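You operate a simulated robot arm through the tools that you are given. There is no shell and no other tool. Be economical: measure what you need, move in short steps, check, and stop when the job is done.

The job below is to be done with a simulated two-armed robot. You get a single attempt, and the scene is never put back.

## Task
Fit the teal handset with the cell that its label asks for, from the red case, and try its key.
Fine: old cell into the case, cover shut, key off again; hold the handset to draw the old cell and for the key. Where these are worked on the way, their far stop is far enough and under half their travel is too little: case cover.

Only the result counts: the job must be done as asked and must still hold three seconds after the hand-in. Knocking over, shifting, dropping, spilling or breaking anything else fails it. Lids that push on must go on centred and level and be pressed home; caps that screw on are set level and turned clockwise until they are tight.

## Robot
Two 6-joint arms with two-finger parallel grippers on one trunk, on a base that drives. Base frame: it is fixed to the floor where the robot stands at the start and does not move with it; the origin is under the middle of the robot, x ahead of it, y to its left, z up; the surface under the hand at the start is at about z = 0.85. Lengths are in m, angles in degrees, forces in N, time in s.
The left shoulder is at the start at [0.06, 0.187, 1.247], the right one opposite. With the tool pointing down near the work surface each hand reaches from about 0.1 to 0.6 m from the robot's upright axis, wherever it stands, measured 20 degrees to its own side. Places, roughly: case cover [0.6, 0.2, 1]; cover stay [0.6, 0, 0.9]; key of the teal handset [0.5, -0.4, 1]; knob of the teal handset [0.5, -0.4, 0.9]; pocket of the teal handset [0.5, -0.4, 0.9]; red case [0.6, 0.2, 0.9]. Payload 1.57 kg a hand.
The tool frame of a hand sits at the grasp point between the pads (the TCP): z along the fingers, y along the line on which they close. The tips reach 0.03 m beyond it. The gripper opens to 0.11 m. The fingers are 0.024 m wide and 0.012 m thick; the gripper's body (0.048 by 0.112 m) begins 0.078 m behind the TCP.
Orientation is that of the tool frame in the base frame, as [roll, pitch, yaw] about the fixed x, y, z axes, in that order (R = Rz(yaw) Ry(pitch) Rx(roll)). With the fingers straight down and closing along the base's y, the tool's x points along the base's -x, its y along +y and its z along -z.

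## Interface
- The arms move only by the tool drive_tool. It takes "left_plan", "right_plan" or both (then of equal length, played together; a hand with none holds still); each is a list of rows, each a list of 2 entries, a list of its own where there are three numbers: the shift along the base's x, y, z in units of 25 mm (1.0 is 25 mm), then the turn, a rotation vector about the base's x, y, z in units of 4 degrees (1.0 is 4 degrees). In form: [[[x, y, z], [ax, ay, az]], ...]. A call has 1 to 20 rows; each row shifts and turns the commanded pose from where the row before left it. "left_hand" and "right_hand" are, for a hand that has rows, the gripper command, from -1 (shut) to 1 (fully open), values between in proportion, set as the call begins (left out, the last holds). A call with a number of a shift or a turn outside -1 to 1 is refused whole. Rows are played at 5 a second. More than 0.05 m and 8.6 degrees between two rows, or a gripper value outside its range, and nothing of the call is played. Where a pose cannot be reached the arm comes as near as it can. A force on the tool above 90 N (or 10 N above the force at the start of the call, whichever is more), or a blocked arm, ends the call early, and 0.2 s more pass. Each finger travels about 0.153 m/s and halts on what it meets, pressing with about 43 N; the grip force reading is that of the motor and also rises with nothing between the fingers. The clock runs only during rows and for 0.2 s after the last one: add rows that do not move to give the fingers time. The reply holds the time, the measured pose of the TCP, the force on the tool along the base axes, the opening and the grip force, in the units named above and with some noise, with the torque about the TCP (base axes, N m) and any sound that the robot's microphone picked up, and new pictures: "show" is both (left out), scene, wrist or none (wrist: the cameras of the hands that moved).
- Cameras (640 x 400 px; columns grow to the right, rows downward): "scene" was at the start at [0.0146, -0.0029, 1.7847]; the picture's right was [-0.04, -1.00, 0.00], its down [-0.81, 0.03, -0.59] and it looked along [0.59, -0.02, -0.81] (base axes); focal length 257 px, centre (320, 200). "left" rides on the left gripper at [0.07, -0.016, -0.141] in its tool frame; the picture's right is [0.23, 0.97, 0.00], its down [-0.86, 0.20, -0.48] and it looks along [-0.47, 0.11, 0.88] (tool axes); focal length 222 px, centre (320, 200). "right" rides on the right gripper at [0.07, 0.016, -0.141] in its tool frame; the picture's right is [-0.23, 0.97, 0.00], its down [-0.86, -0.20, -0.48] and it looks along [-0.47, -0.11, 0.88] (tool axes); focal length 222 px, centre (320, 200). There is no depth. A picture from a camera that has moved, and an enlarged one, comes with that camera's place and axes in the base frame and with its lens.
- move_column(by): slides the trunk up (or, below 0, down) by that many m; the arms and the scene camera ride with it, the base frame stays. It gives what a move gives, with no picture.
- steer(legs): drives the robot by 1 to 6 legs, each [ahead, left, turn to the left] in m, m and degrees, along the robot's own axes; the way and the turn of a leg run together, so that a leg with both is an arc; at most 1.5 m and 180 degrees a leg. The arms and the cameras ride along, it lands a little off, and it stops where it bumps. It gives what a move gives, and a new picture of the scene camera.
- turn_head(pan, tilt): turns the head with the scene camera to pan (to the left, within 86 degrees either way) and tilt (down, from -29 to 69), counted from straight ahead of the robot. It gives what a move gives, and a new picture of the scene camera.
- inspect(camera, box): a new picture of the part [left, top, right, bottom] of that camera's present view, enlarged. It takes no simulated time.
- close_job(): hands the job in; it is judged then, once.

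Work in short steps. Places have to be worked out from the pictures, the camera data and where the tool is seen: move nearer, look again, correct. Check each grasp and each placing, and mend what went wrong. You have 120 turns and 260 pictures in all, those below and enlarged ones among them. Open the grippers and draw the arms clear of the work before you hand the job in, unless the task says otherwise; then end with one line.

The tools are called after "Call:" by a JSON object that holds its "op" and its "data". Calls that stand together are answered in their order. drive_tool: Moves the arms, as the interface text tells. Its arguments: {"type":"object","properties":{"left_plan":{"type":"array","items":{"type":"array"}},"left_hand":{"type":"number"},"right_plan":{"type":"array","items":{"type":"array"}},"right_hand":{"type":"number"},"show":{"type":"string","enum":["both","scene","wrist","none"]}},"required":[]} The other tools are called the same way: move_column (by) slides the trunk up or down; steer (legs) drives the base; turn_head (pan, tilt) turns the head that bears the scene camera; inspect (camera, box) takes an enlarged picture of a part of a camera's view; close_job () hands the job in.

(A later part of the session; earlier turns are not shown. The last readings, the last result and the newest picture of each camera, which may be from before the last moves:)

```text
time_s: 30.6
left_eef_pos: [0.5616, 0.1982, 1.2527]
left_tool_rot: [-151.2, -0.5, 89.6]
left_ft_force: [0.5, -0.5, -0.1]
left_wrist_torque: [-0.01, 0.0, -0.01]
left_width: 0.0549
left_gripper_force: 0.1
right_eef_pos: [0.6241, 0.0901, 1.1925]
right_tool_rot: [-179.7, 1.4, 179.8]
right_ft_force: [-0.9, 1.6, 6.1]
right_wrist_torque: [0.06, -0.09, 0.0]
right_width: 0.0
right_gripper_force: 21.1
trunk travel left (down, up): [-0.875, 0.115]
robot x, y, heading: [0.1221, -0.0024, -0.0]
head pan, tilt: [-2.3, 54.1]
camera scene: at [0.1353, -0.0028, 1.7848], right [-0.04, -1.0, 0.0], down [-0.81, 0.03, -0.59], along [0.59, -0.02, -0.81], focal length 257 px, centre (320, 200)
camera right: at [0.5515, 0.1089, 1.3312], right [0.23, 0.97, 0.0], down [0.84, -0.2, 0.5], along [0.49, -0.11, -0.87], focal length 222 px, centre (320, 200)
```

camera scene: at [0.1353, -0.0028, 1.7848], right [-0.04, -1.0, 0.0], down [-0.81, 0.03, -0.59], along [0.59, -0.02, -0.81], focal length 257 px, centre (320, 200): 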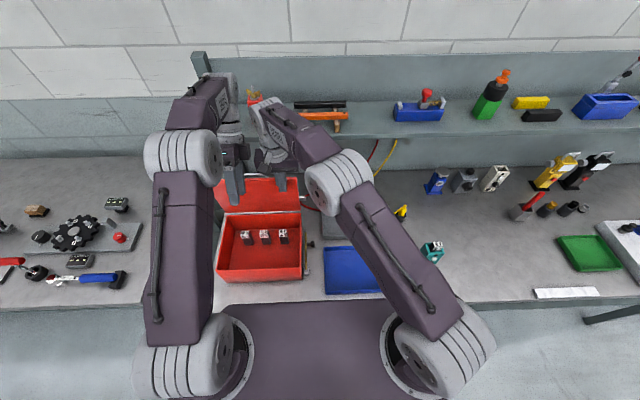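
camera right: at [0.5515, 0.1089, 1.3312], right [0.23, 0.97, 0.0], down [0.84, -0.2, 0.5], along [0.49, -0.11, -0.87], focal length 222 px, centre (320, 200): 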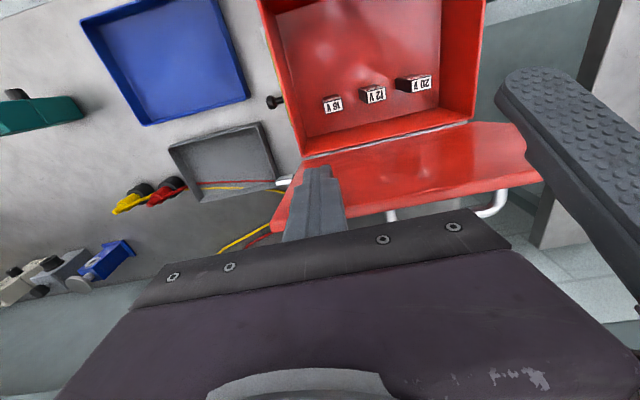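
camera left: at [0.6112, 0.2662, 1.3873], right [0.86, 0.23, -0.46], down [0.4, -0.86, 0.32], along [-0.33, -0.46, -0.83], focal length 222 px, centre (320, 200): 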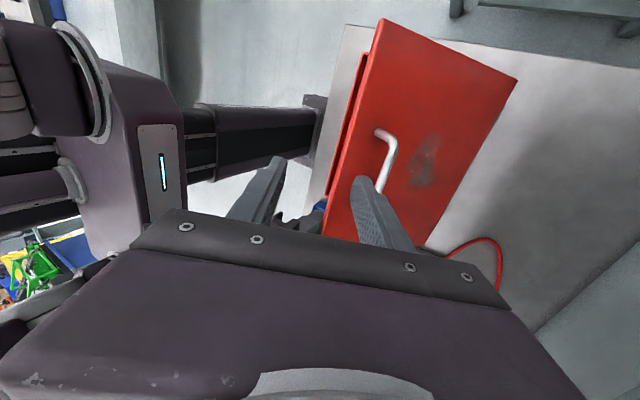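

The cover is near upright, with almost no force. I keep pushing in short steps until it stops.

Call:
{"op": "drive_tool", "data": {"right_plan": [[[0.6, 0, 0.1], [0, 0, 0]], [[0.6, 0, 0], [0, 0, 0]], [[0.6, 0, 0], [0, 0, 0]]]}}

```text
time_s: 31.4
left_eef_pos: [0.5543, 0.2043, 1.2542]
left_tool_rot: [-151.5, -0.2, 89.8]
left_ft_force: [-0.2, 0.7, -0.3]
left_wrist_torque: [0.01, 0.0, -0.02]
left_width: 0.0548
left_gripper_force: 0.2
right_eef_pos: [0.6419, 0.0891, 1.1942]
right_tool_rot: [-179.9, 1.9, -179.9]
right_ft_force: [-2.7, 22.1, 37.8]
right_wrist_torque: [-0.03, -0.51, 0.29]
right_width: 0.0001
right_gripper_force: 21.8
right hand out of reach, approached as far as the arm can: row 2, 3
trunk travel left (down, up): [-0.875, 0.115]
robot x, y, heading: [0.118, 0.0027, 0.0]
head pan, tilt: [-2.3, 54.1]
camera scene: at [0.1274, 0.0045, 1.7852], right [-0.04, -1.0, 0.0], down [-0.81, 0.03, -0.59], along [0.59, -0.03, -0.81], focal length 257 px, centre (320, 200)
camera right: at [0.5683, 0.1072, 1.3325], right [0.23, 0.97, 0.0], down [0.84, -0.2, 0.51], along [0.5, -0.11, -0.86], focal length 222 px, centre (320, 200)
```

scene: 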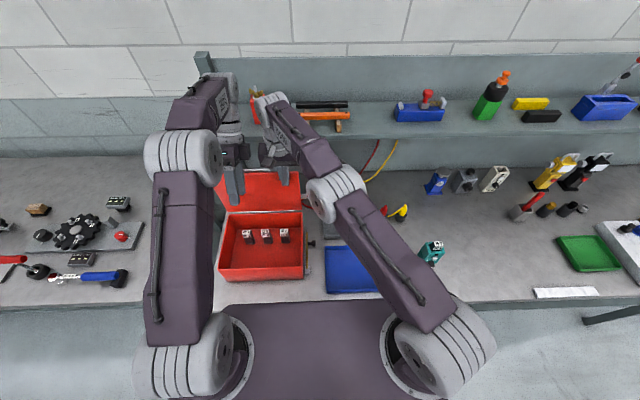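
right: 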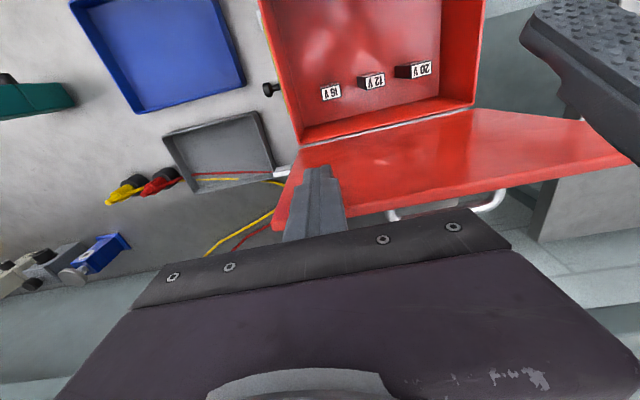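

The right arm is at its limit with the cover at about 80°. I ready the left hand: closed, tilted forward, in front of the cover's inner face, to take over and push to the stop.

Call:
{"op": "drive_tool", "data": {"left_plan": [[[-0.5, 0.2, 0], [0, -1, 0]], [[-0.5, 0.2, 0], [0, -1, 0]], [[0, 0.2, 0], [0, -1, 0]], [[0, 0.2, -0.2], [0, -1, 0]], [[0, 0, -0.2], [0, -1, 0]], [[0, 0, -0.4], [0, -1, 0]], [[0, 0, -0.4], [0, -1, 0]], [[0, 0, -0.5], [0, -1, 0]], [[0, 0, -0.5], [0, -1, 0]], [[0, 0, -0.5], [0, -1, 0]], [[0, 0, -0.5], [0, -1, 0]], [[0, 0, -0.5], [0, -1, 0]], [[0, 0, 0], [0, -1, 0]], [[0, 0, 0], [0, -1, 0]]], "left_hand": -1}}

```text
time_s: 34.4
left_eef_pos: [0.5324, 0.215, 1.1637]
left_tool_rot: [158.1, 1.1, 89.5]
left_ft_force: [-0.5, 0.1, 0.1]
left_wrist_torque: [-0.04, -0.04, 0.03]
left_width: 0.0
left_gripper_force: 21.5
left hand out of reach, approached as far as the arm can: row 13, 14
right_eef_pos: [0.6417, 0.0874, 1.1952]
right_tool_rot: [-179.6, 1.9, -180.0]
right_ft_force: [-4.2, 22.0, 42.0]
right_wrist_torque: [0.08, -0.53, 0.33]
right_width: 0.0
right_gripper_force: 21.5
trunk travel left (down, up): [-0.875, 0.115]
robot x, y, heading: [0.1224, -0.0007, 0.2]
head pan, tilt: [-2.3, 54.1]
camera scene: at [0.1263, 0.0042, 1.7848], right [-0.04, -1.0, 0.0], down [-0.81, 0.03, -0.59], along [0.59, -0.03, -0.81], focal length 257 px, centre (320, 200)
camera left: at [0.4654, 0.287, 1.288], right [0.91, 0.23, 0.36], down [0.0, -0.84, 0.54], along [0.42, -0.49, -0.77], focal length 222 px, centre (320, 200)
```

scene: 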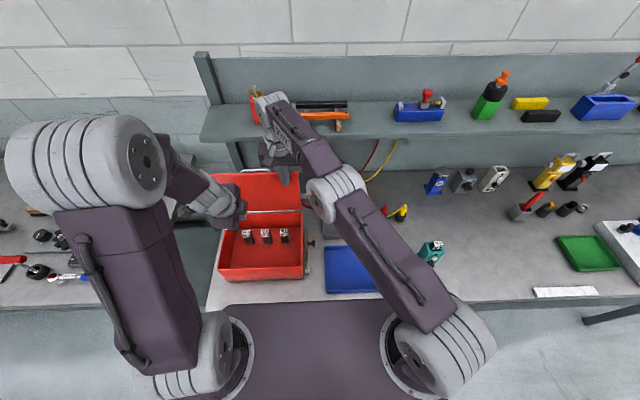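
left: 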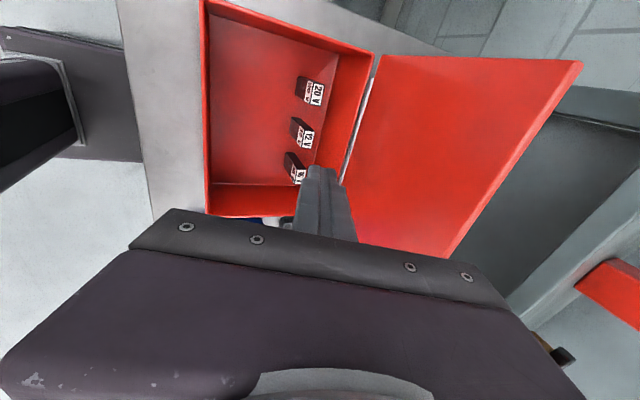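

The left hand is in place. I push it forward onto the cover's inner face.

Call:
{"op": "drive_tool", "data": {"left_plan": [[[1, 0, 0], [0, 0, 0]], [[1, 0, 0], [0, 0, 0]], [[1, 0, 0], [0, 0, 0]], [[0.6, 0, 0], [0, 0, 0]], [[0.6, 0, 0], [0, 0, 0]], [[0.6, 0, 0], [0, 0, 0]], [[0.6, 0, 0], [0, 0, 0]]]}}

```text
time_s: 36.0
left_eef_pos: [0.673, 0.2099, 1.1637]
left_tool_rot: [158.3, 0.9, 89.5]
left_ft_force: [-0.5, -1.1, 0.2]
left_wrist_torque: [0.0, -0.03, -0.02]
left_width: 0.0
left_gripper_force: 21.5
right_eef_pos: [0.6415, 0.0794, 1.189]
right_tool_rot: [-179.5, 1.4, 179.8]
right_ft_force: [0.2, 0.5, 0.4]
right_wrist_torque: [-0.02, -0.06, 0.0]
right_width: 0.0003
right_gripper_force: 20.7
trunk travel left (down, up): [-0.875, 0.115]
robot x, y, heading: [0.1195, 0.0014, 0.2]
head pan, tilt: [-2.3, 54.1]
camera scene: at [0.1287, -0.0033, 1.7843], right [-0.04, -1.0, 0.0], down [-0.81, 0.03, -0.59], along [0.59, -0.02, -0.81], focal length 257 px, centre (320, 200)
camera left: at [0.6051, 0.2821, 1.2875], right [0.91, 0.22, 0.36], down [0.0, -0.85, 0.53], along [0.42, -0.48, -0.77], focal length 222 px, centre (320, 200)
```

scene: 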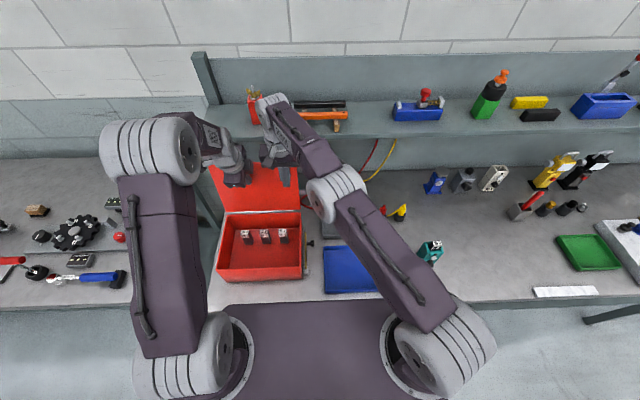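
left: 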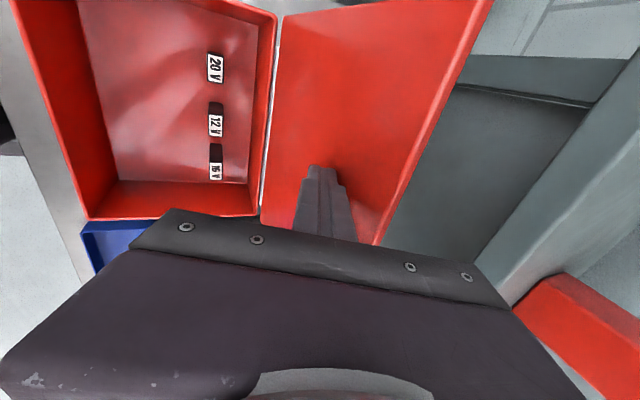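

Both forces are now near zero, so the cover may have passed over to its far stop. I push once more with the left to check for a stop while the right backs off.

Call:
{"op": "drive_tool", "data": {"left_plan": [[[0.5, 0, 0], [0, 0, 0]], [[0.5, 0, 0], [0, 0, 0]], [[0.5, 0, 0], [0, 0, 0]]], "right_plan": [[[-1, -0.5, 0], [0, 0, 0]], [[-1, -0.8, 0], [0, 0, 0]], [[-1, -0.8, 0], [0, 0, 0]]]}}

```text
time_s: 37.0
left_eef_pos: [0.6741, 0.2113, 1.1644]
left_tool_rot: [160.9, 1.0, 89.7]
left_ft_force: [-50.8, 10.8, 44.1]
left_wrist_torque: [0.25, 0.41, 0.38]
left_width: 0.0
left_gripper_force: 21.3
right_eef_pos: [0.5514, 0.0281, 1.1975]
right_tool_rot: [-179.9, 2.2, -179.8]
right_ft_force: [0.1, -0.1, -0.1]
right_wrist_torque: [-0.01, -0.03, 0.04]
right_width: 0.0003
right_gripper_force: 21.0
trunk travel left (down, up): [-0.875, 0.115]
robot x, y, heading: [0.1187, -0.0021, 0.0]
head pan, tilt: [-2.3, 54.1]
stopped in row 3 (left hand): the force on the tool passed its limit at 93 N (the readings are from after the stop); the commanded pose is now the measured one
camera scene: at [0.1056, -0.0066, 1.786], right [-0.04, -1.0, 0.0], down [-0.8, 0.03, -0.6], along [0.6, -0.02, -0.8], focal length 257 px, centre (320, 200)
camera right: at [0.4761, 0.0466, 1.3349], right [0.22, 0.97, 0.01], down [0.84, -0.2, 0.51], along [0.5, -0.11, -0.86], focal length 222 px, centre (320, 200)
camera left: at [0.6133, 0.2831, 1.2904], right [0.92, 0.23, 0.32], down [0.03, -0.85, 0.53], along [0.39, -0.48, -0.79], focal length 222 px, centre (320, 200)
```

scene: 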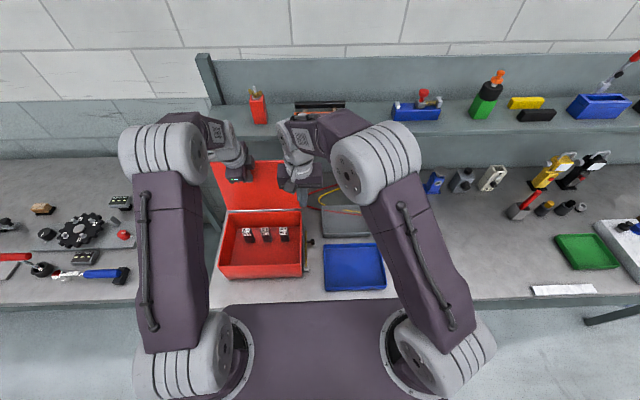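
right: 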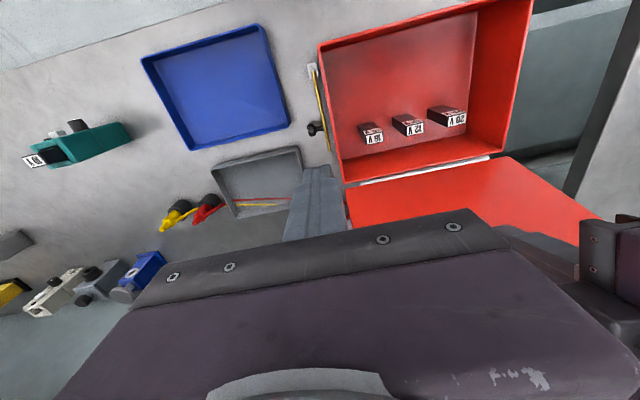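
left: 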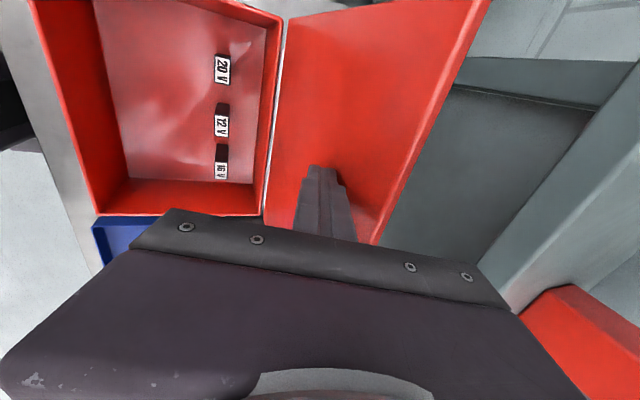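

The stop is reached (93 N against it). I back the left off slowly, to see whether the cover stays by itself.

Call:
{"op": "drive_tool", "data": {"left_plan": [[[-0.3, 0, 0], [0, 0, 0]], [[-0.5, 0, 0], [0, 0, 0]], [[-0.7, 0, 0], [0, 0, 0]], [[0, 0, 0], [0, 0, 0]]]}}

```text
time_s: 38.0
left_eef_pos: [0.6574, 0.2097, 1.1527]
left_tool_rot: [161.3, 1.2, 89.6]
left_ft_force: [-0.6, 0.4, -0.1]
left_wrist_torque: [0.0, -0.01, -0.03]
left_width: 0.0
left_gripper_force: 21.5
right_eef_pos: [0.5691, 0.0302, 1.189]
right_tool_rot: [-179.7, 1.4, 179.9]
right_ft_force: [-0.1, 0.7, 0.2]
right_wrist_torque: [0.0, 0.0, 0.0]
right_width: 0.0
right_gripper_force: 21.0
trunk travel left (down, up): [-0.875, 0.115]
robot x, y, heading: [0.1172, -0.0016, 0.2]
head pan, tilt: [-2.3, 54.1]
camera scene: at [0.1326, -0.0026, 1.7845], right [-0.04, -1.0, 0.0], down [-0.81, 0.03, -0.59], along [0.59, -0.02, -0.81], focal length 257 px, centre (320, 200)
camera left: at [0.597, 0.2831, 1.28], right [0.92, 0.23, 0.31], down [0.03, -0.84, 0.54], along [0.38, -0.49, -0.79], focal length 222 px, centre (320, 200)
```

scene: 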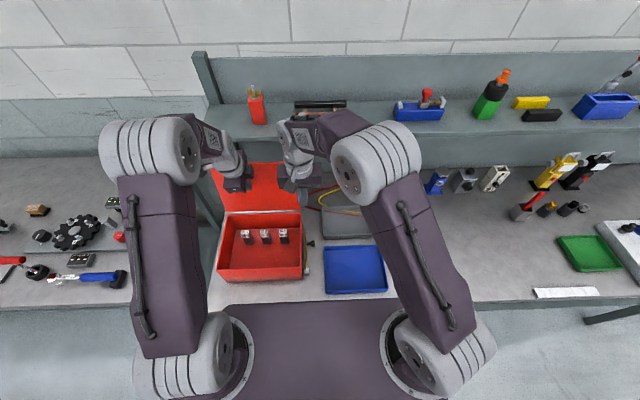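
left: 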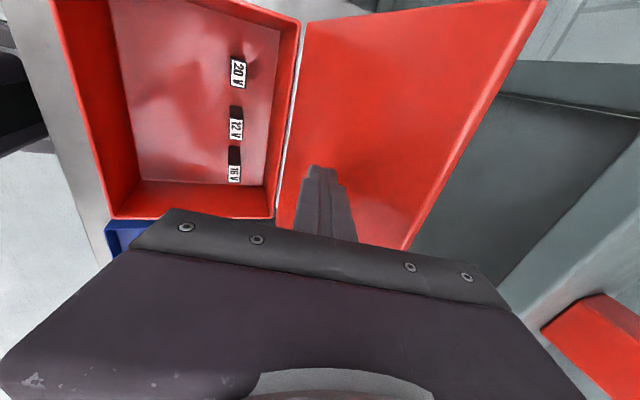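

There is still no force on the left. I back off further and check that the cover does not follow.

Call:
{"op": "drive_tool", "data": {"left_plan": [[[-0.6, 0, 0], [0, 0, 0]], [[-0.6, 0, 0], [0, 0, 0]], [[-0.6, 0, 0], [0, 0, 0]], [[-0.6, 0, 0], [0, 0, 0]]]}}

```text
time_s: 39.0
left_eef_pos: [0.5978, 0.21, 1.1529]
left_tool_rot: [161.3, 1.2, 89.3]
left_ft_force: [-0.3, 0.6, 0.2]
left_wrist_torque: [0.0, -0.01, 0.01]
left_width: 0.0001
left_gripper_force: 22.1
right_eef_pos: [0.5697, 0.0312, 1.1887]
right_tool_rot: [-179.7, 1.5, 180.0]
right_ft_force: [-0.1, 0.5, -0.3]
right_wrist_torque: [0.0, 0.01, 0.02]
right_width: 0.0
right_gripper_force: 21.8
trunk travel left (down, up): [-0.875, 0.115]
robot x, y, heading: [0.1184, 0.0007, 0.0]
head pan, tilt: [-2.3, 54.1]
camera scene: at [0.1338, -0.0027, 1.7847], right [-0.04, -1.0, 0.0], down [-0.81, 0.03, -0.59], along [0.59, -0.02, -0.81], focal length 257 px, centre (320, 200)
camera left: at [0.5381, 0.2823, 1.28], right [0.92, 0.22, 0.31], down [0.03, -0.84, 0.53], along [0.38, -0.49, -0.79], focal length 222 px, centre (320, 200)
```

scene: 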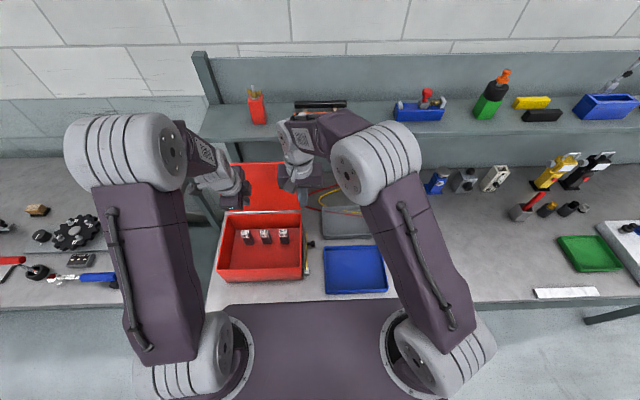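
left: 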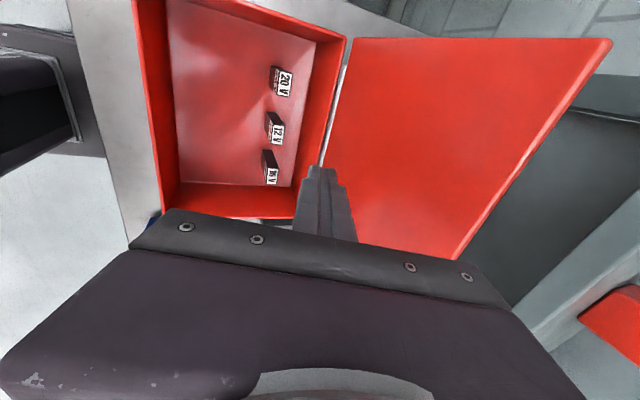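

The cover stands open by itself at its stop. Now I enlarge both views: the cover angle, and the handset from its left.

Call:
{"op": "inspect", "data": {"camera": "right", "box": [0, 90, 160, 190]}}

Call:
{"op": "inspect", "data": {"camera": "scene", "box": [200, 140, 340, 290]}}

```text
4.00 times, centred on (80, 140) of right
camera zoom: at [0.4971, 0.0486, 1.3275], right [0.23, 0.97, 0.0], down [0.84, -0.2, 0.5], along [0.49, -0.11, -0.87], focal length 888 px, centre (1280, 440)
```

zoom: 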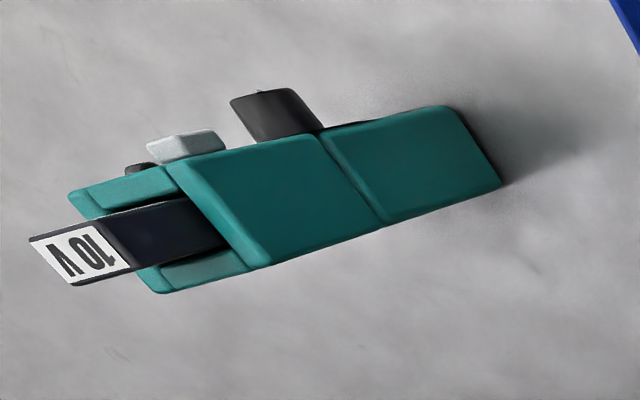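

```text
2.67 times, centred on (270, 215) of scene
camera zoom: at [0.1338, -0.0027, 1.7847], right [-0.04, -1.0, 0.0], down [-0.81, 0.03, -0.59], along [0.59, -0.02, -0.81], focal length 684 px, centre (453, 160)
```

zoom: 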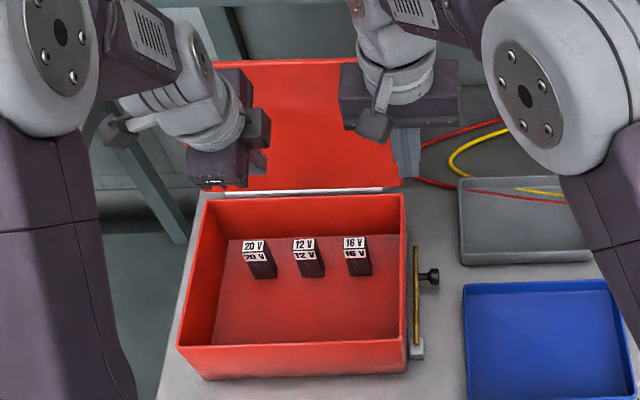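

The cover stands upright without help. I measure the handset as upright at x 0.478–0.520, y −0.378 to −0.436, z 0.85–0.978; its cell top is at 1.02, its key at about z 0.953 and its knob at about 0.905. I raise the hands, turn the left to point down and to the right at 45° with its fingers closing along x, then drive right.

Call:
{"op": "drive_tool", "data": {"left_plan": [[[-0.5, 0, 0.5], [0, 1, 0]], [[-0.5, 0, 0.5], [0, 1, 0]], [[-0.5, 0, 0.5], [0, 1, 0]], [[-0.5, 0, 0.5], [0, 1, 0]], [[-0.5, 0, 0.5], [0, 0.7, 0]], [[-0.5, 0, 0.5], [-1, 0, 0]], [[-0.5, 0, 0.5], [-1, 0, 0]], [[0, 0, 0], [-1, 0, 0]], [[0, 0, 0], [-1, 0, 0]], [[0, 0, 0], [-1, 0, 0]], [[0, 0, 0], [-1, 0, 0]], [[0, 0, 0], [-1, 0, 0]], [[0, 0, 0], [-1, 0, 0]], [[0, 0, 0], [-1, 0, 0]], [[0, 0, 0], [-1, 0, 0]], [[0, 0, 0], [-1, 0, 0]]], "right_plan": [[[-1, -0.5, 0], [0, 0, 0]], [[-1, -0.5, 0], [0, 0, 0]], [[-1, -0.5, 0], [0, 0, 0]], [[-1, -1, 0], [0, 0, 0]], [[0, -1, 0], [0, 0, 0]], [[0, -1, 0], [0, 0, 0]], [[0, 0, 0], [0, 0, 0]], [[0, 0, 0], [0, 0, 0]], [[0, 0, 0], [0, 0, 0]], [[0, 0, 0], [0, 0, 0]], [[0, 0, 0], [0, 0, 0]], [[0, 0, 0], [0, 0, 0]], [[0, 0, 0], [0, 0, 0]], [[0, 0, 0], [0, 0, 0]], [[0, 0, 0], [0, 0, 0]], [[0, 0, 0], [0, 0, 0]]], "left_hand": 0.5, "right_hand": 0.2, "show": "none"}}

Call:
{"op": "steer", "data": {"legs": [[0, -0.33, 0]]}}

```text
time_s: 42.4
left_eef_pos: [0.5117, 0.2116, 1.2404]
left_tool_rot: [180.0, 45.4, 89.8]
left_ft_force: [0.1, -0.3, 0.8]
left_wrist_torque: [-0.04, 0.0, 0.01]
left_width: 0.0823
left_gripper_force: 0.0
right_eef_pos: [0.47, -0.0816, 1.1896]
right_tool_rot: [-179.7, 1.4, 179.9]
right_ft_force: [0.6, 0.3, 0.2]
right_wrist_torque: [-0.01, 0.01, 0.0]
right_width: 0.066
right_gripper_force: 0.1
trunk travel left (down, up): [-0.875, 0.115]
robot x, y, heading: [0.1221, 0.0034, 0.1]
head pan, tilt: [-2.3, 54.1]
```

```text
time_s: 44.7
left_eef_pos: [0.5113, -0.1235, 1.2396]
left_tool_rot: [-180.0, 45.5, 90.3]
left_ft_force: [0.5, 0.4, -0.6]
left_wrist_torque: [-0.03, 0.0, 0.0]
left_width: 0.0826
left_gripper_force: 0.1
right_eef_pos: [0.473, -0.4173, 1.19]
right_tool_rot: [-179.6, 1.4, -179.5]
right_ft_force: [-0.9, 0.4, -0.2]
right_wrist_torque: [0.0, 0.01, 0.02]
right_width: 0.0658
right_gripper_force: 0.0
trunk travel left (down, up): [-0.875, 0.115]
robot x, y, heading: [0.1257, -0.3435, 0.8]
head pan, tilt: [-2.3, 54.1]
camera scene: at [0.1364, -0.34, 1.7847], right [-0.03, -1.0, 0.0], down [-0.81, 0.02, -0.59], along [0.59, -0.02, -0.81], focal length 257 px, centre (320, 200)
```

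scene: 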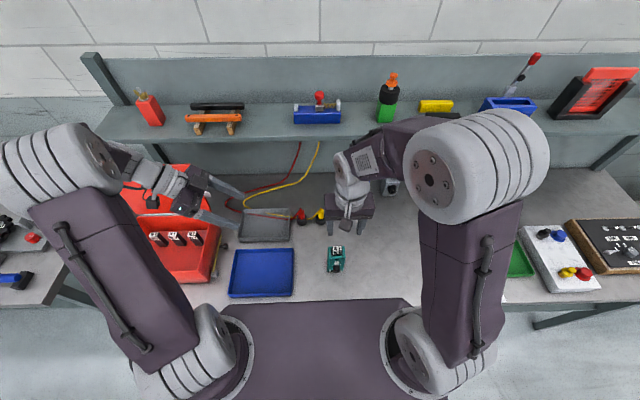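

The drive went well and the cover is still open. I measure the handset again from here.

Call:
{"op": "inspect", "data": {"camera": "scene", "box": [295, 225, 375, 285]}}

Call:
{"op": "inspect", "data": {"camera": "right", "box": [200, 60, 440, 210]}}

Call:
{"op": "inspect", "data": {"camera": "left", "box": [0, 0, 640, 400]}}

```text
6.67 times, centred on (335, 255) of scene
camera zoom: at [0.1364, -0.34, 1.7847], right [-0.03, -1.0, 0.0], down [-0.81, 0.02, -0.59], along [0.59, -0.02, -0.81], focal length 1711 px, centre (220, -167)
```

zoom: 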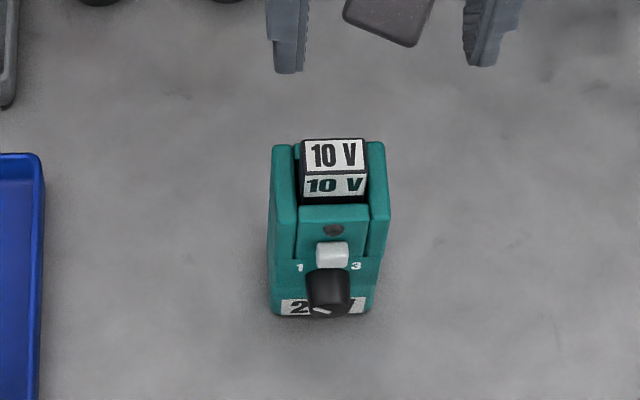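

```text
2.67 times, centred on (320, 135) of right
camera zoom: at [0.3995, -0.3998, 1.3293], right [0.22, 0.98, 0.0], down [0.85, -0.19, 0.5], along [0.49, -0.11, -0.87], focal length 592 px, centre (320, 373)
```

zoom: 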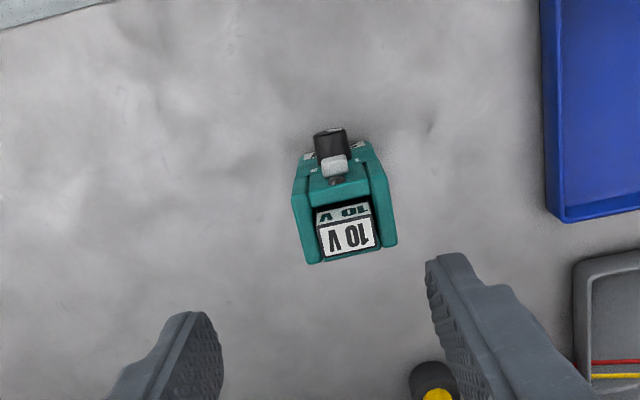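

```text
1.00 times, centred on (320, 200) of left (not enlarged: the box is as wide or as high as the picture)
camera zoom: at [0.4947, 0.0256, 1.2889], right [0.97, 0.17, -0.16], down [0.2, -0.26, 0.94], along [0.11, -0.95, -0.28], focal length 222 px, centre (320, 200)
```

zoom: 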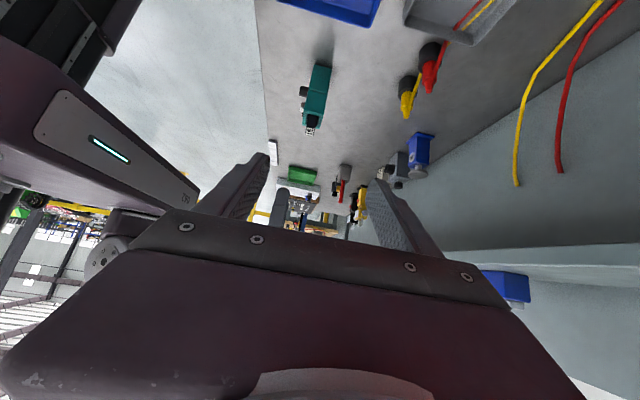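

The handset stands square, its cell centred at about [0.497, −0.406]. I bring the left hand to a stand-off up and left of the handset's left edge, to grip front to back between knob and key.

Call:
{"op": "drive_tool", "data": {"left_plan": [[[-0.1, -0.75, -0.97], [0, 0, 0]], [[-0.1, -0.75, -0.97], [0, 0, 0]], [[-0.1, -0.75, -0.97], [0, 0, 0]], [[-0.1, -0.75, -0.97], [0, 0, 0]], [[-0.1, -0.75, -0.97], [0, 0, 0]], [[0, -0.75, -0.97], [0, 0, 0]], [[0, -0.75, -0.97], [0, 0, 0]], [[0, -0.75, -0.97], [0, 0, 0]], [[0, -0.6, -0.94], [0, 0, 0]], [[0, 0, 0], [0, 0, 0]]]}}

```text
time_s: 46.9
left_eef_pos: [0.5041, -0.2935, 1.0239]
left_tool_rot: [-179.5, 45.2, 90.7]
left_ft_force: [0.7, 0.8, 0.3]
left_wrist_torque: [0.02, 0.01, -0.04]
left_width: 0.0829
left_gripper_force: 0.1
left hand out of reach, approached as far as the arm can: row 9
right_eef_pos: [0.4724, -0.4195, 1.1899]
right_tool_rot: [-179.8, 1.4, -179.4]
right_ft_force: [0.6, -0.5, -0.1]
right_wrist_torque: [0.06, 0.0, 0.03]
right_width: 0.0661
right_gripper_force: 0.2
trunk travel left (down, up): [-0.875, 0.115]
robot x, y, heading: [0.1202, -0.3386, 0.4]
head pan, tilt: [-2.3, 54.1]
camera scene: at [0.1361, -0.3433, 1.7847], right [-0.03, -1.0, 0.0], down [-0.81, 0.02, -0.59], along [0.59, -0.02, -0.81], focal length 257 px, centre (320, 200)
camera left: at [0.4883, -0.1453, 1.0739], right [0.97, 0.16, -0.17], down [0.21, -0.26, 0.94], along [0.11, -0.95, -0.29], focal length 222 px, centre (320, 200)
```

scene: 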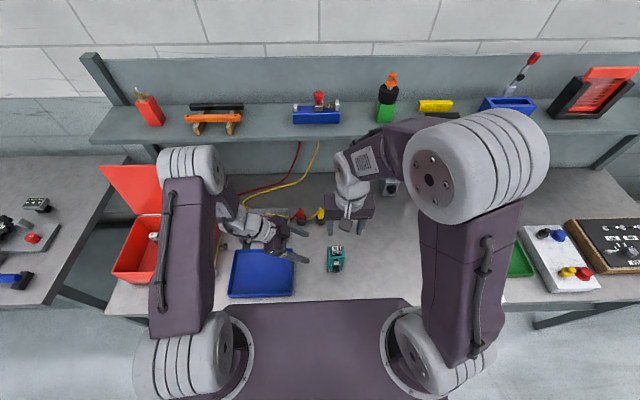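
left: 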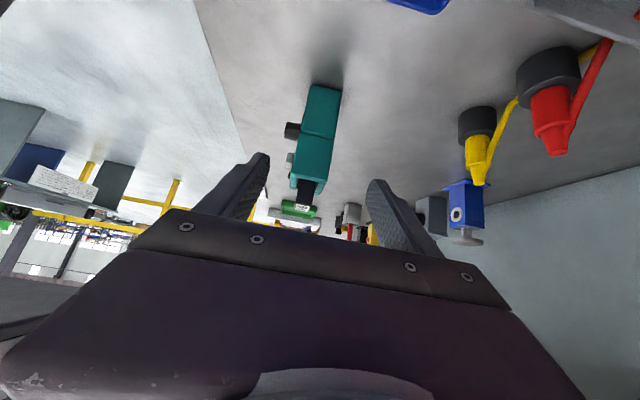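

The left hand is about lined up in x. I go on in along the tool axis in small rows.

Call:
{"op": "drive_tool", "data": {"left_plan": [[[0, -0.5, -0.55], [0, 0, 0]], [[0, -0.5, -0.55], [0, 0, 0]], [[0, -0.5, -0.55], [0, 0, 0]], [[0, -0.5, -0.55], [0, 0, 0]]]}}

```text
time_s: 47.9
left_eef_pos: [0.5184, -0.3424, 0.9727]
left_tool_rot: [-179.5, 45.2, 90.6]
left_ft_force: [0.7, -0.3, 0.3]
left_wrist_torque: [-0.02, -0.03, 0.01]
left_width: 0.0823
left_gripper_force: 0.0
left hand out of reach, approached as far as the arm can: row 1, 2, 3
right_eef_pos: [0.4728, -0.4207, 1.1898]
right_tool_rot: [-179.8, 1.3, -179.4]
right_ft_force: [-0.7, 0.0, -0.3]
right_wrist_torque: [0.03, -0.02, -0.03]
right_width: 0.0661
right_gripper_force: 0.0
trunk travel left (down, up): [-0.875, 0.115]
robot x, y, heading: [0.1224, -0.3361, 0.5]
head pan, tilt: [-2.3, 54.1]
camera scene: at [0.1371, -0.3442, 1.7847], right [-0.03, -1.0, 0.0], down [-0.81, 0.02, -0.59], along [0.59, -0.02, -0.81], focal length 257 px, centre (320, 200)
camera left: at [0.5028, -0.192, 1.0229], right [0.97, 0.16, -0.17], down [0.21, -0.26, 0.94], along [0.11, -0.95, -0.29], focal length 222 px, centre (320, 200)
```

scene: 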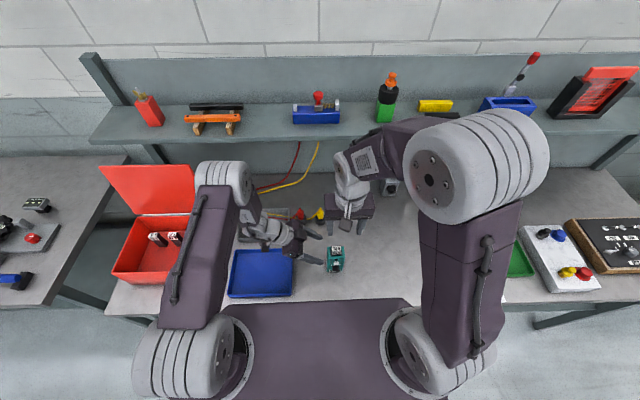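
left: 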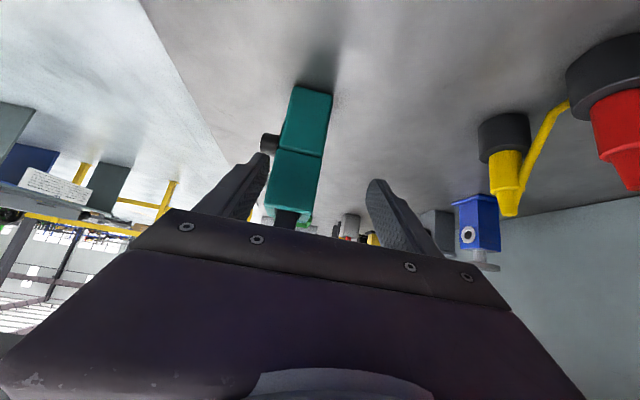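

The arm is too cramped here: it drifts to +x. I back the hand out, drive the base 0.10 m back, and approach again.

Call:
{"op": "drive_tool", "data": {"left_plan": [[[0, 1, 1], [0, 0, 0]], [[0, 1, 1], [0, 0, 0]], [[0, 0.5, 1], [0, 0, 0]]], "show": "none"}}

Call:
{"op": "steer", "data": {"legs": [[-0.1, 0, 0]]}}

```text
time_s: 48.7
left_eef_pos: [0.5207, -0.2789, 1.0501]
left_tool_rot: [-180.0, 45.3, 90.3]
left_ft_force: [-0.4, -0.9, -0.3]
left_wrist_torque: [0.0, 0.01, -0.02]
left_width: 0.0826
left_gripper_force: 0.0
right_eef_pos: [0.4714, -0.4192, 1.1909]
right_tool_rot: [-179.6, 1.4, -179.5]
right_ft_force: [-0.1, 0.2, 0.1]
right_wrist_torque: [0.0, 0.02, -0.02]
right_width: 0.066
right_gripper_force: 0.0
trunk travel left (down, up): [-0.875, 0.115]
robot x, y, heading: [0.1197, -0.3401, 0.6]
head pan, tilt: [-2.3, 54.1]
```

```text
time_s: 49.8
left_eef_pos: [0.4239, -0.2803, 1.0471]
left_tool_rot: [-179.8, 45.3, 90.4]
left_ft_force: [1.1, 0.0, 1.0]
left_wrist_torque: [0.0, 0.01, -0.05]
left_width: 0.0822
left_gripper_force: 0.1
right_eef_pos: [0.3757, -0.4224, 1.1896]
right_tool_rot: [-179.7, 1.3, -179.5]
right_ft_force: [0.4, -0.2, -0.3]
right_wrist_torque: [0.01, 0.0, 0.02]
right_width: 0.0663
right_gripper_force: 0.1
trunk travel left (down, up): [-0.875, 0.115]
robot x, y, heading: [0.0221, -0.3407, 0.4]
head pan, tilt: [-2.3, 54.1]
camera scene: at [0.0417, -0.3443, 1.7846], right [-0.03, -1.0, 0.0], down [-0.81, 0.03, -0.58], along [0.58, -0.02, -0.81], focal length 257 px, centre (320, 200)
```

scene: 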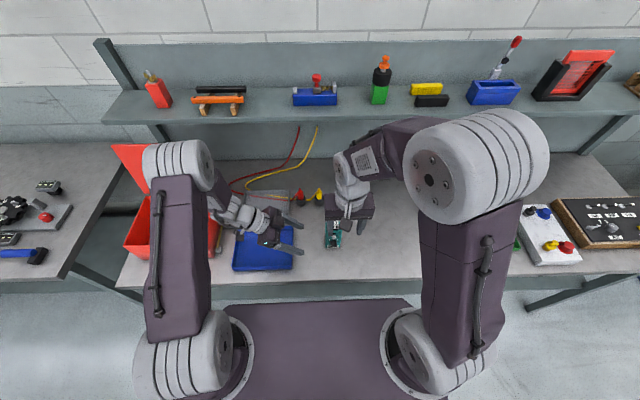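

Now I bring the left hand to the stand-off [0.501, −0.30, 1.01] and look.

Call:
{"op": "drive_tool", "data": {"left_plan": [[[1, 0, 0], [0, 0, 0]], [[1, 0, 0], [0, 0, 0]], [[1, -0.3, -0.5], [0, 0, 0]], [[0.1, -0.5, -1], [0, 0, 0]], [[0, 0, 0], [0, 0, 0]]], "show": "wrist"}}

```text
time_s: 51.0
left_eef_pos: [0.4994, -0.3014, 1.0133]
left_tool_rot: [-180.0, 45.4, 90.2]
left_ft_force: [-0.1, 0.8, 0.3]
left_wrist_torque: [0.04, 0.01, 0.03]
left_width: 0.0826
left_gripper_force: 0.0
right_eef_pos: [0.3727, -0.4221, 1.1906]
right_tool_rot: [-179.7, 1.3, -179.7]
right_ft_force: [-0.6, 0.6, 0.1]
right_wrist_torque: [0.02, 0.0, -0.01]
right_width: 0.066
right_gripper_force: 0.1
trunk travel left (down, up): [-0.875, 0.115]
robot x, y, heading: [0.0206, -0.3445, 0.3]
head pan, tilt: [-2.3, 54.1]
camera left: at [0.483, -0.1515, 1.0629], right [0.97, 0.16, -0.16], down [0.2, -0.26, 0.94], along [0.11, -0.95, -0.29], focal length 222 px, centre (320, 200)
```

left: 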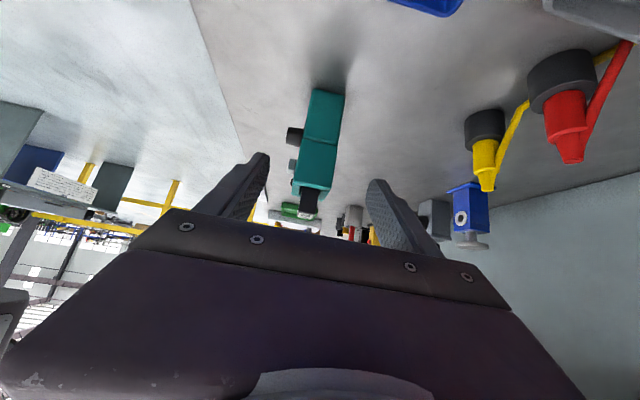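

It is lined up (handset centre x≈0.501). I slide in along the axis.

Call:
{"op": "drive_tool", "data": {"left_plan": [[[0, -0.66, -0.7], [0, 0, 0]], [[0, -0.66, -0.7], [0, 0, 0]], [[0.05, -0.66, -0.7], [0, 0, 0]], [[0, -0.66, -0.7], [0, 0, 0]]]}}

Call:
{"op": "inspect", "data": {"camera": "left", "box": [200, 60, 440, 240]}}

Call:
{"op": "inspect", "data": {"camera": "scene", "box": [270, 190, 400, 270]}}

```text
time_s: 52.0
left_eef_pos: [0.4992, -0.3642, 0.9419]
left_tool_rot: [-179.9, 45.3, 90.2]
left_ft_force: [0.7, 0.6, -0.3]
left_wrist_torque: [-0.01, 0.01, -0.04]
left_width: 0.0825
left_gripper_force: 0.2
right_eef_pos: [0.3731, -0.4227, 1.1905]
right_tool_rot: [-179.7, 1.4, -179.6]
right_ft_force: [0.3, 0.3, -0.4]
right_wrist_torque: [0.02, -0.01, 0.0]
right_width: 0.0661
right_gripper_force: 0.2
trunk travel left (down, up): [-0.875, 0.115]
robot x, y, heading: [0.0206, -0.3429, 0.2]
head pan, tilt: [-2.3, 54.1]
camera scene: at [0.0367, -0.3453, 1.7847], right [-0.03, -1.0, 0.0], down [-0.81, 0.03, -0.59], along [0.59, -0.02, -0.81], focal length 257 px, centre (320, 200)
camera left: at [0.4831, -0.2164, 0.9916], right [0.97, 0.16, -0.16], down [0.2, -0.26, 0.94], along [0.11, -0.95, -0.29], focal length 222 px, centre (320, 200)
```

scene: 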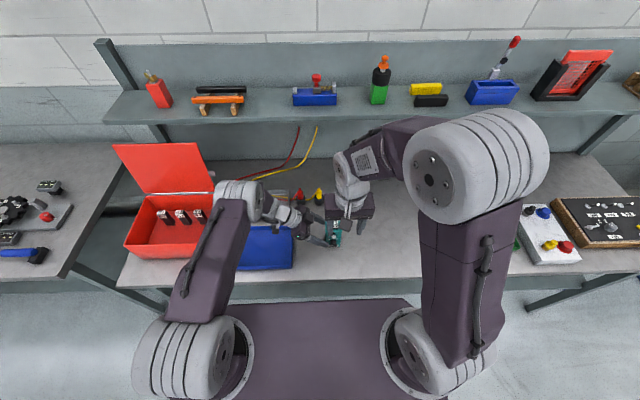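
left: 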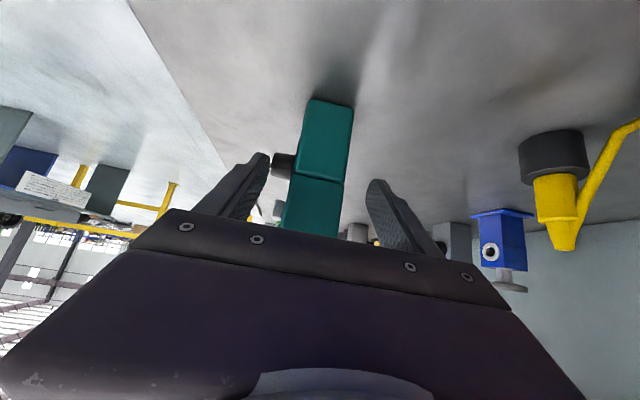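

```text
2.22 times, centred on (320, 150) of left
camera zoom: at [0.4831, -0.2164, 0.9916], right [0.97, 0.16, -0.16], down [0.2, -0.26, 0.94], along [0.11, -0.95, -0.29], focal length 494 px, centre (320, 311)
```

zoom: 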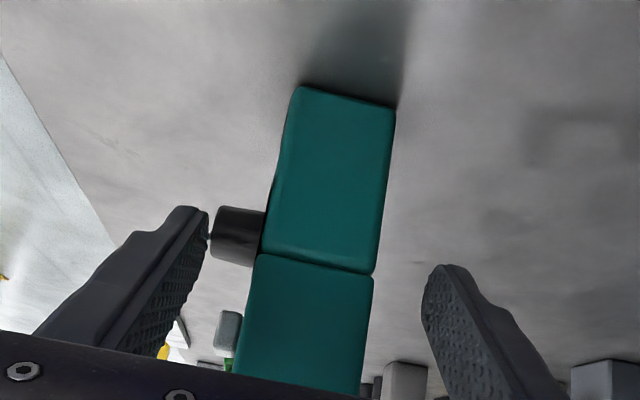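

```text
4.92 times, centred on (335, 230) of scene
camera zoom: at [0.0367, -0.3453, 1.7847], right [-0.03, -1.0, 0.0], down [-0.81, 0.03, -0.59], along [0.59, -0.02, -0.81], focal length 1264 px, centre (246, 52)
```

zoom: 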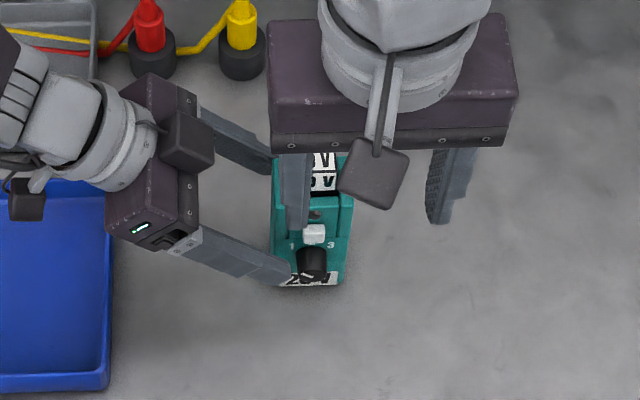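

The finger clears knob and key. I close the left hand on the handset.

Call:
{"op": "drive_tool", "data": {"left_plan": [[[0.05, 0, 0], [0, 0, 0]], [[0, 0, 0], [0, 0, 0]], [[0, 0, 0], [0, 0, 0]], [[0, 0, 0], [0, 0, 0]]], "left_hand": -1, "show": "wrist"}}

Call:
{"op": "inspect", "data": {"camera": "right", "box": [200, 20, 440, 210]}}

```text
time_s: 53.0
left_eef_pos: [0.4992, -0.3667, 0.9426]
left_tool_rot: [179.9, 45.3, 90.2]
left_ft_force: [-1.7, -0.4, 0.6]
left_wrist_torque: [-0.09, 0.04, -0.07]
left_width: 0.0438
left_gripper_force: 43.3
right_eef_pos: [0.3722, -0.4216, 1.1899]
right_tool_rot: [-179.7, 1.4, -179.7]
right_ft_force: [0.0, -0.6, 0.4]
right_wrist_torque: [0.02, -0.01, 0.01]
right_width: 0.0658
right_gripper_force: 0.0
trunk travel left (down, up): [-0.875, 0.115]
robot x, y, heading: [0.0201, -0.3417, 0.4]
head pan, tilt: [-2.3, 54.1]
camera left: at [0.4839, -0.2169, 0.9914], right [0.97, 0.16, -0.16], down [0.2, -0.26, 0.94], along [0.11, -0.95, -0.29], focal length 222 px, centre (320, 200)
```

left: 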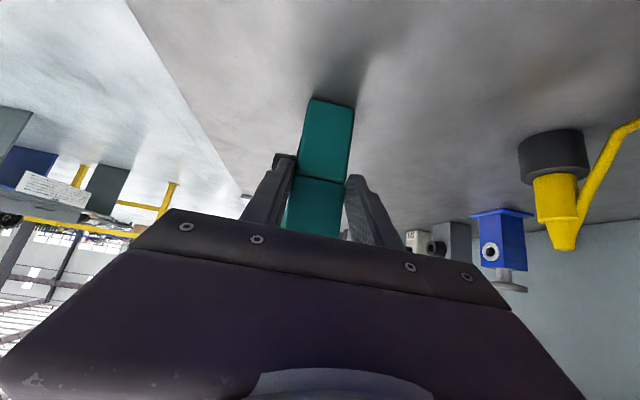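

```text
2.11 times, centred on (320, 115) of right
camera zoom: at [0.299, -0.404, 1.3292], right [0.22, 0.98, 0.0], down [0.84, -0.19, 0.5], along [0.49, -0.11, -0.87], focal length 468 px, centre (320, 379)
```

zoom: 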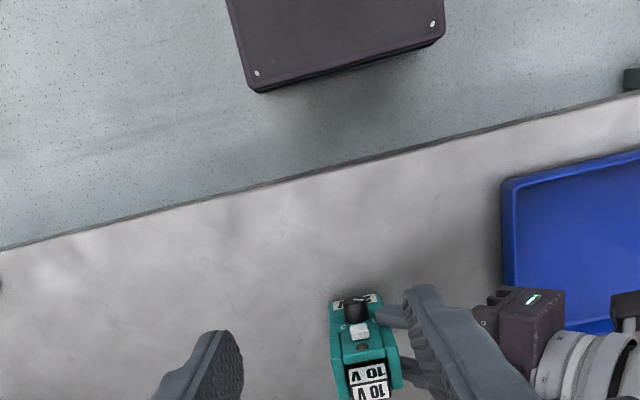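

The handset is held (43.8 mm). I bring the right hand above the cell.

Call:
{"op": "drive_tool", "data": {"right_plan": [[[1, 0.2, 0], [0, -0.3, 0]], [[1, 0.2, 0], [0, 0, 0]], [[1, 0.2, 0], [0, 0, 0]], [[1, 0, 0], [0, 0, 0]], [[1, 0, -0.5], [0, 0, 0]], [[0, 0, -1], [0, 0, 0]], [[0, 0, -1], [0, 0, 0]], [[0, 0, -1], [0, 0, 0]], [[0, 0, 0], [0, 0, 0]]], "right_hand": 0.1}}

Call:
{"op": "inspect", "data": {"camera": "right", "box": [220, 100, 420, 230]}}

```text
time_s: 55.0
left_eef_pos: [0.5007, -0.3662, 0.9426]
left_tool_rot: [179.9, 45.2, 90.1]
left_ft_force: [0.5, 0.0, 0.2]
left_wrist_torque: [-0.08, -0.12, 0.01]
left_width: 0.0437
left_gripper_force: 42.7
right_eef_pos: [0.4963, -0.4073, 1.1018]
right_tool_rot: [-179.7, 2.6, -179.6]
right_ft_force: [0.3, 0.4, 0.1]
right_wrist_torque: [0.03, -0.01, 0.02]
right_width: 0.0607
right_gripper_force: 0.0
trunk travel left (down, up): [-0.875, 0.115]
robot x, y, heading: [0.0203, -0.3397, 0.7]
head pan, tilt: [-2.3, 54.1]
camera scene: at [0.0361, -0.3446, 1.7846], right [-0.03, -1.0, 0.0], down [-0.81, 0.03, -0.59], along [0.59, -0.02, -0.81], focal length 257 px, centre (320, 200)
camera right: at [0.4211, -0.3894, 1.2391], right [0.22, 0.98, 0.01], down [0.83, -0.19, 0.52], along [0.51, -0.11, -0.86], focal length 222 px, centre (320, 200)
```

scene: 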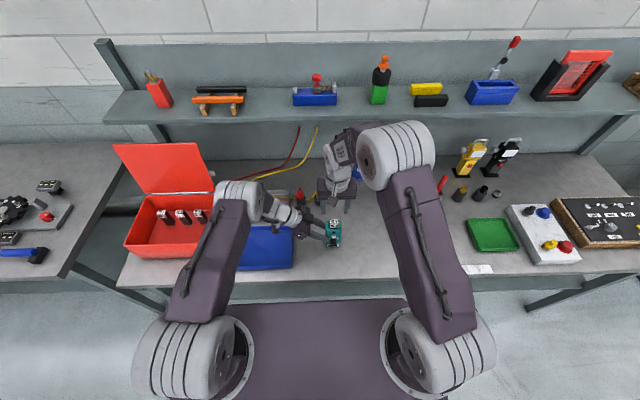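
right: 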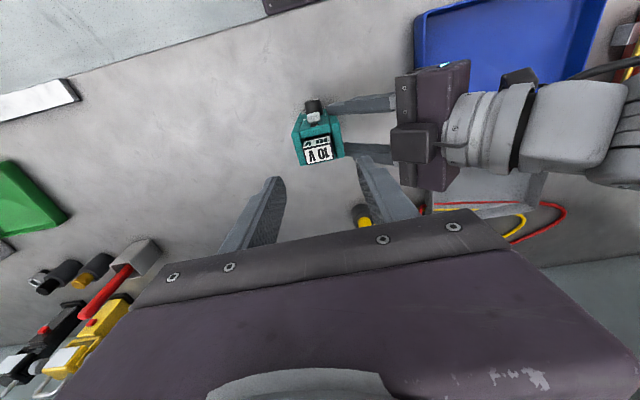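

```text
3.08 times, centred on (320, 165) of right
camera zoom: at [0.4211, -0.3894, 1.2391], right [0.22, 0.98, 0.01], down [0.83, -0.19, 0.52], along [0.51, -0.11, -0.86], focal length 684 px, centre (320, 308)
```

zoom: 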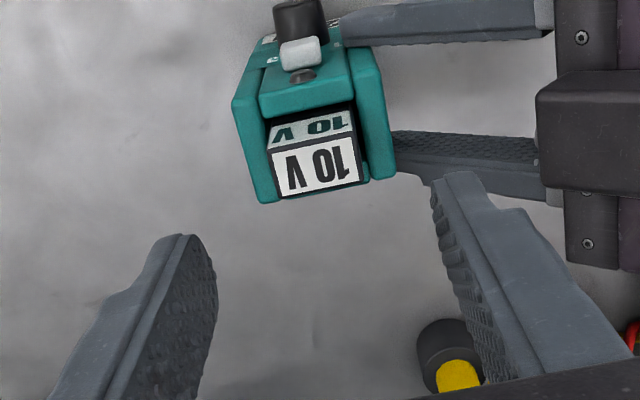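

The cell top is at [0.498, −0.407], right under the tool. I correct the 2.6° tilt and go down to z≈1.013.

Call:
{"op": "drive_tool", "data": {"right_plan": [[[0, 0, -1], [0, 0.65, 0]], [[0, 0, -1], [0, 0, 0]], [[0, 0, -1], [0, 0, 0]], [[0.05, 0, -0.5], [0, 0, 0]]]}}

Call:
{"op": "inspect", "data": {"camera": "right", "box": [220, 100, 420, 230]}}

```text
time_s: 56.0
left_eef_pos: [0.5002, -0.3656, 0.9419]
left_tool_rot: [180.0, 45.3, 90.2]
left_ft_force: [-0.8, 1.1, 0.5]
left_wrist_torque: [-0.04, 0.02, -0.07]
left_width: 0.0439
left_gripper_force: 43.2
right_eef_pos: [0.4974, -0.4072, 1.015]
right_tool_rot: [-179.6, 0.0, -179.7]
right_ft_force: [0.0, 0.4, -0.5]
right_wrist_torque: [-0.04, -0.01, 0.01]
right_width: 0.0605
right_gripper_force: 0.1
trunk travel left (down, up): [-0.875, 0.115]
robot x, y, heading: [0.0226, -0.3418, 0.7]
head pan, tilt: [-2.3, 54.1]
camera scene: at [0.0361, -0.3443, 1.7847], right [-0.03, -1.0, 0.0], down [-0.81, 0.03, -0.59], along [0.59, -0.02, -0.81], focal length 257 px, centre (320, 200)
camera right: at [0.4279, -0.3899, 1.156], right [0.22, 0.98, -0.01], down [0.86, -0.19, 0.48], along [0.47, -0.11, -0.88], focal length 222 px, centre (320, 200)
```

scene: 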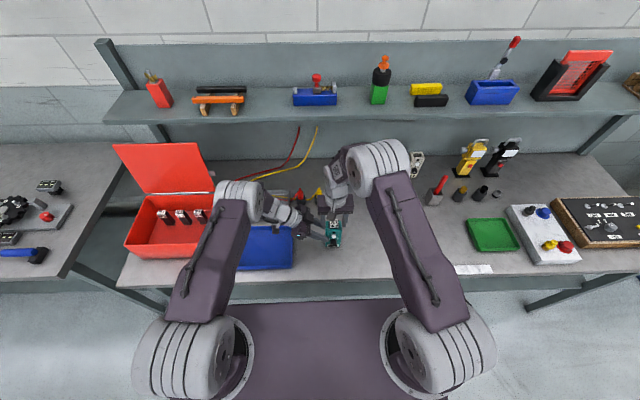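
right: 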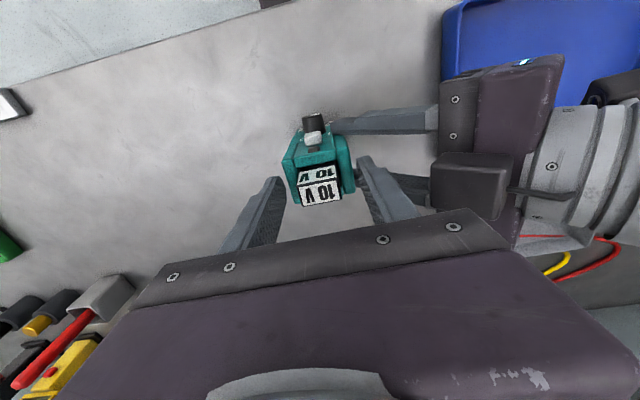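

```text
3.08 times, centred on (320, 165) of right
camera zoom: at [0.4279, -0.3899, 1.156], right [0.22, 0.98, -0.01], down [0.86, -0.19, 0.48], along [0.47, -0.11, -0.88], focal length 684 px, centre (320, 308)
```

zoom: 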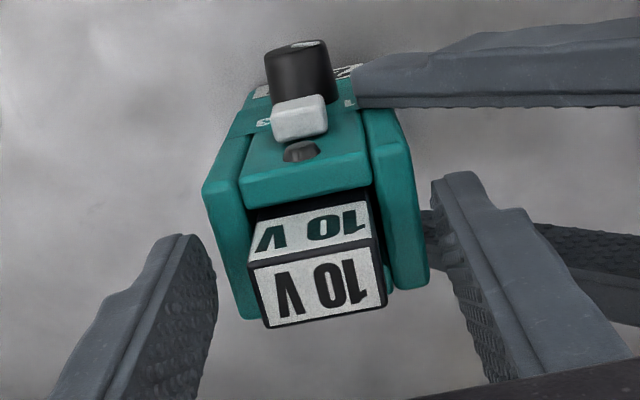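

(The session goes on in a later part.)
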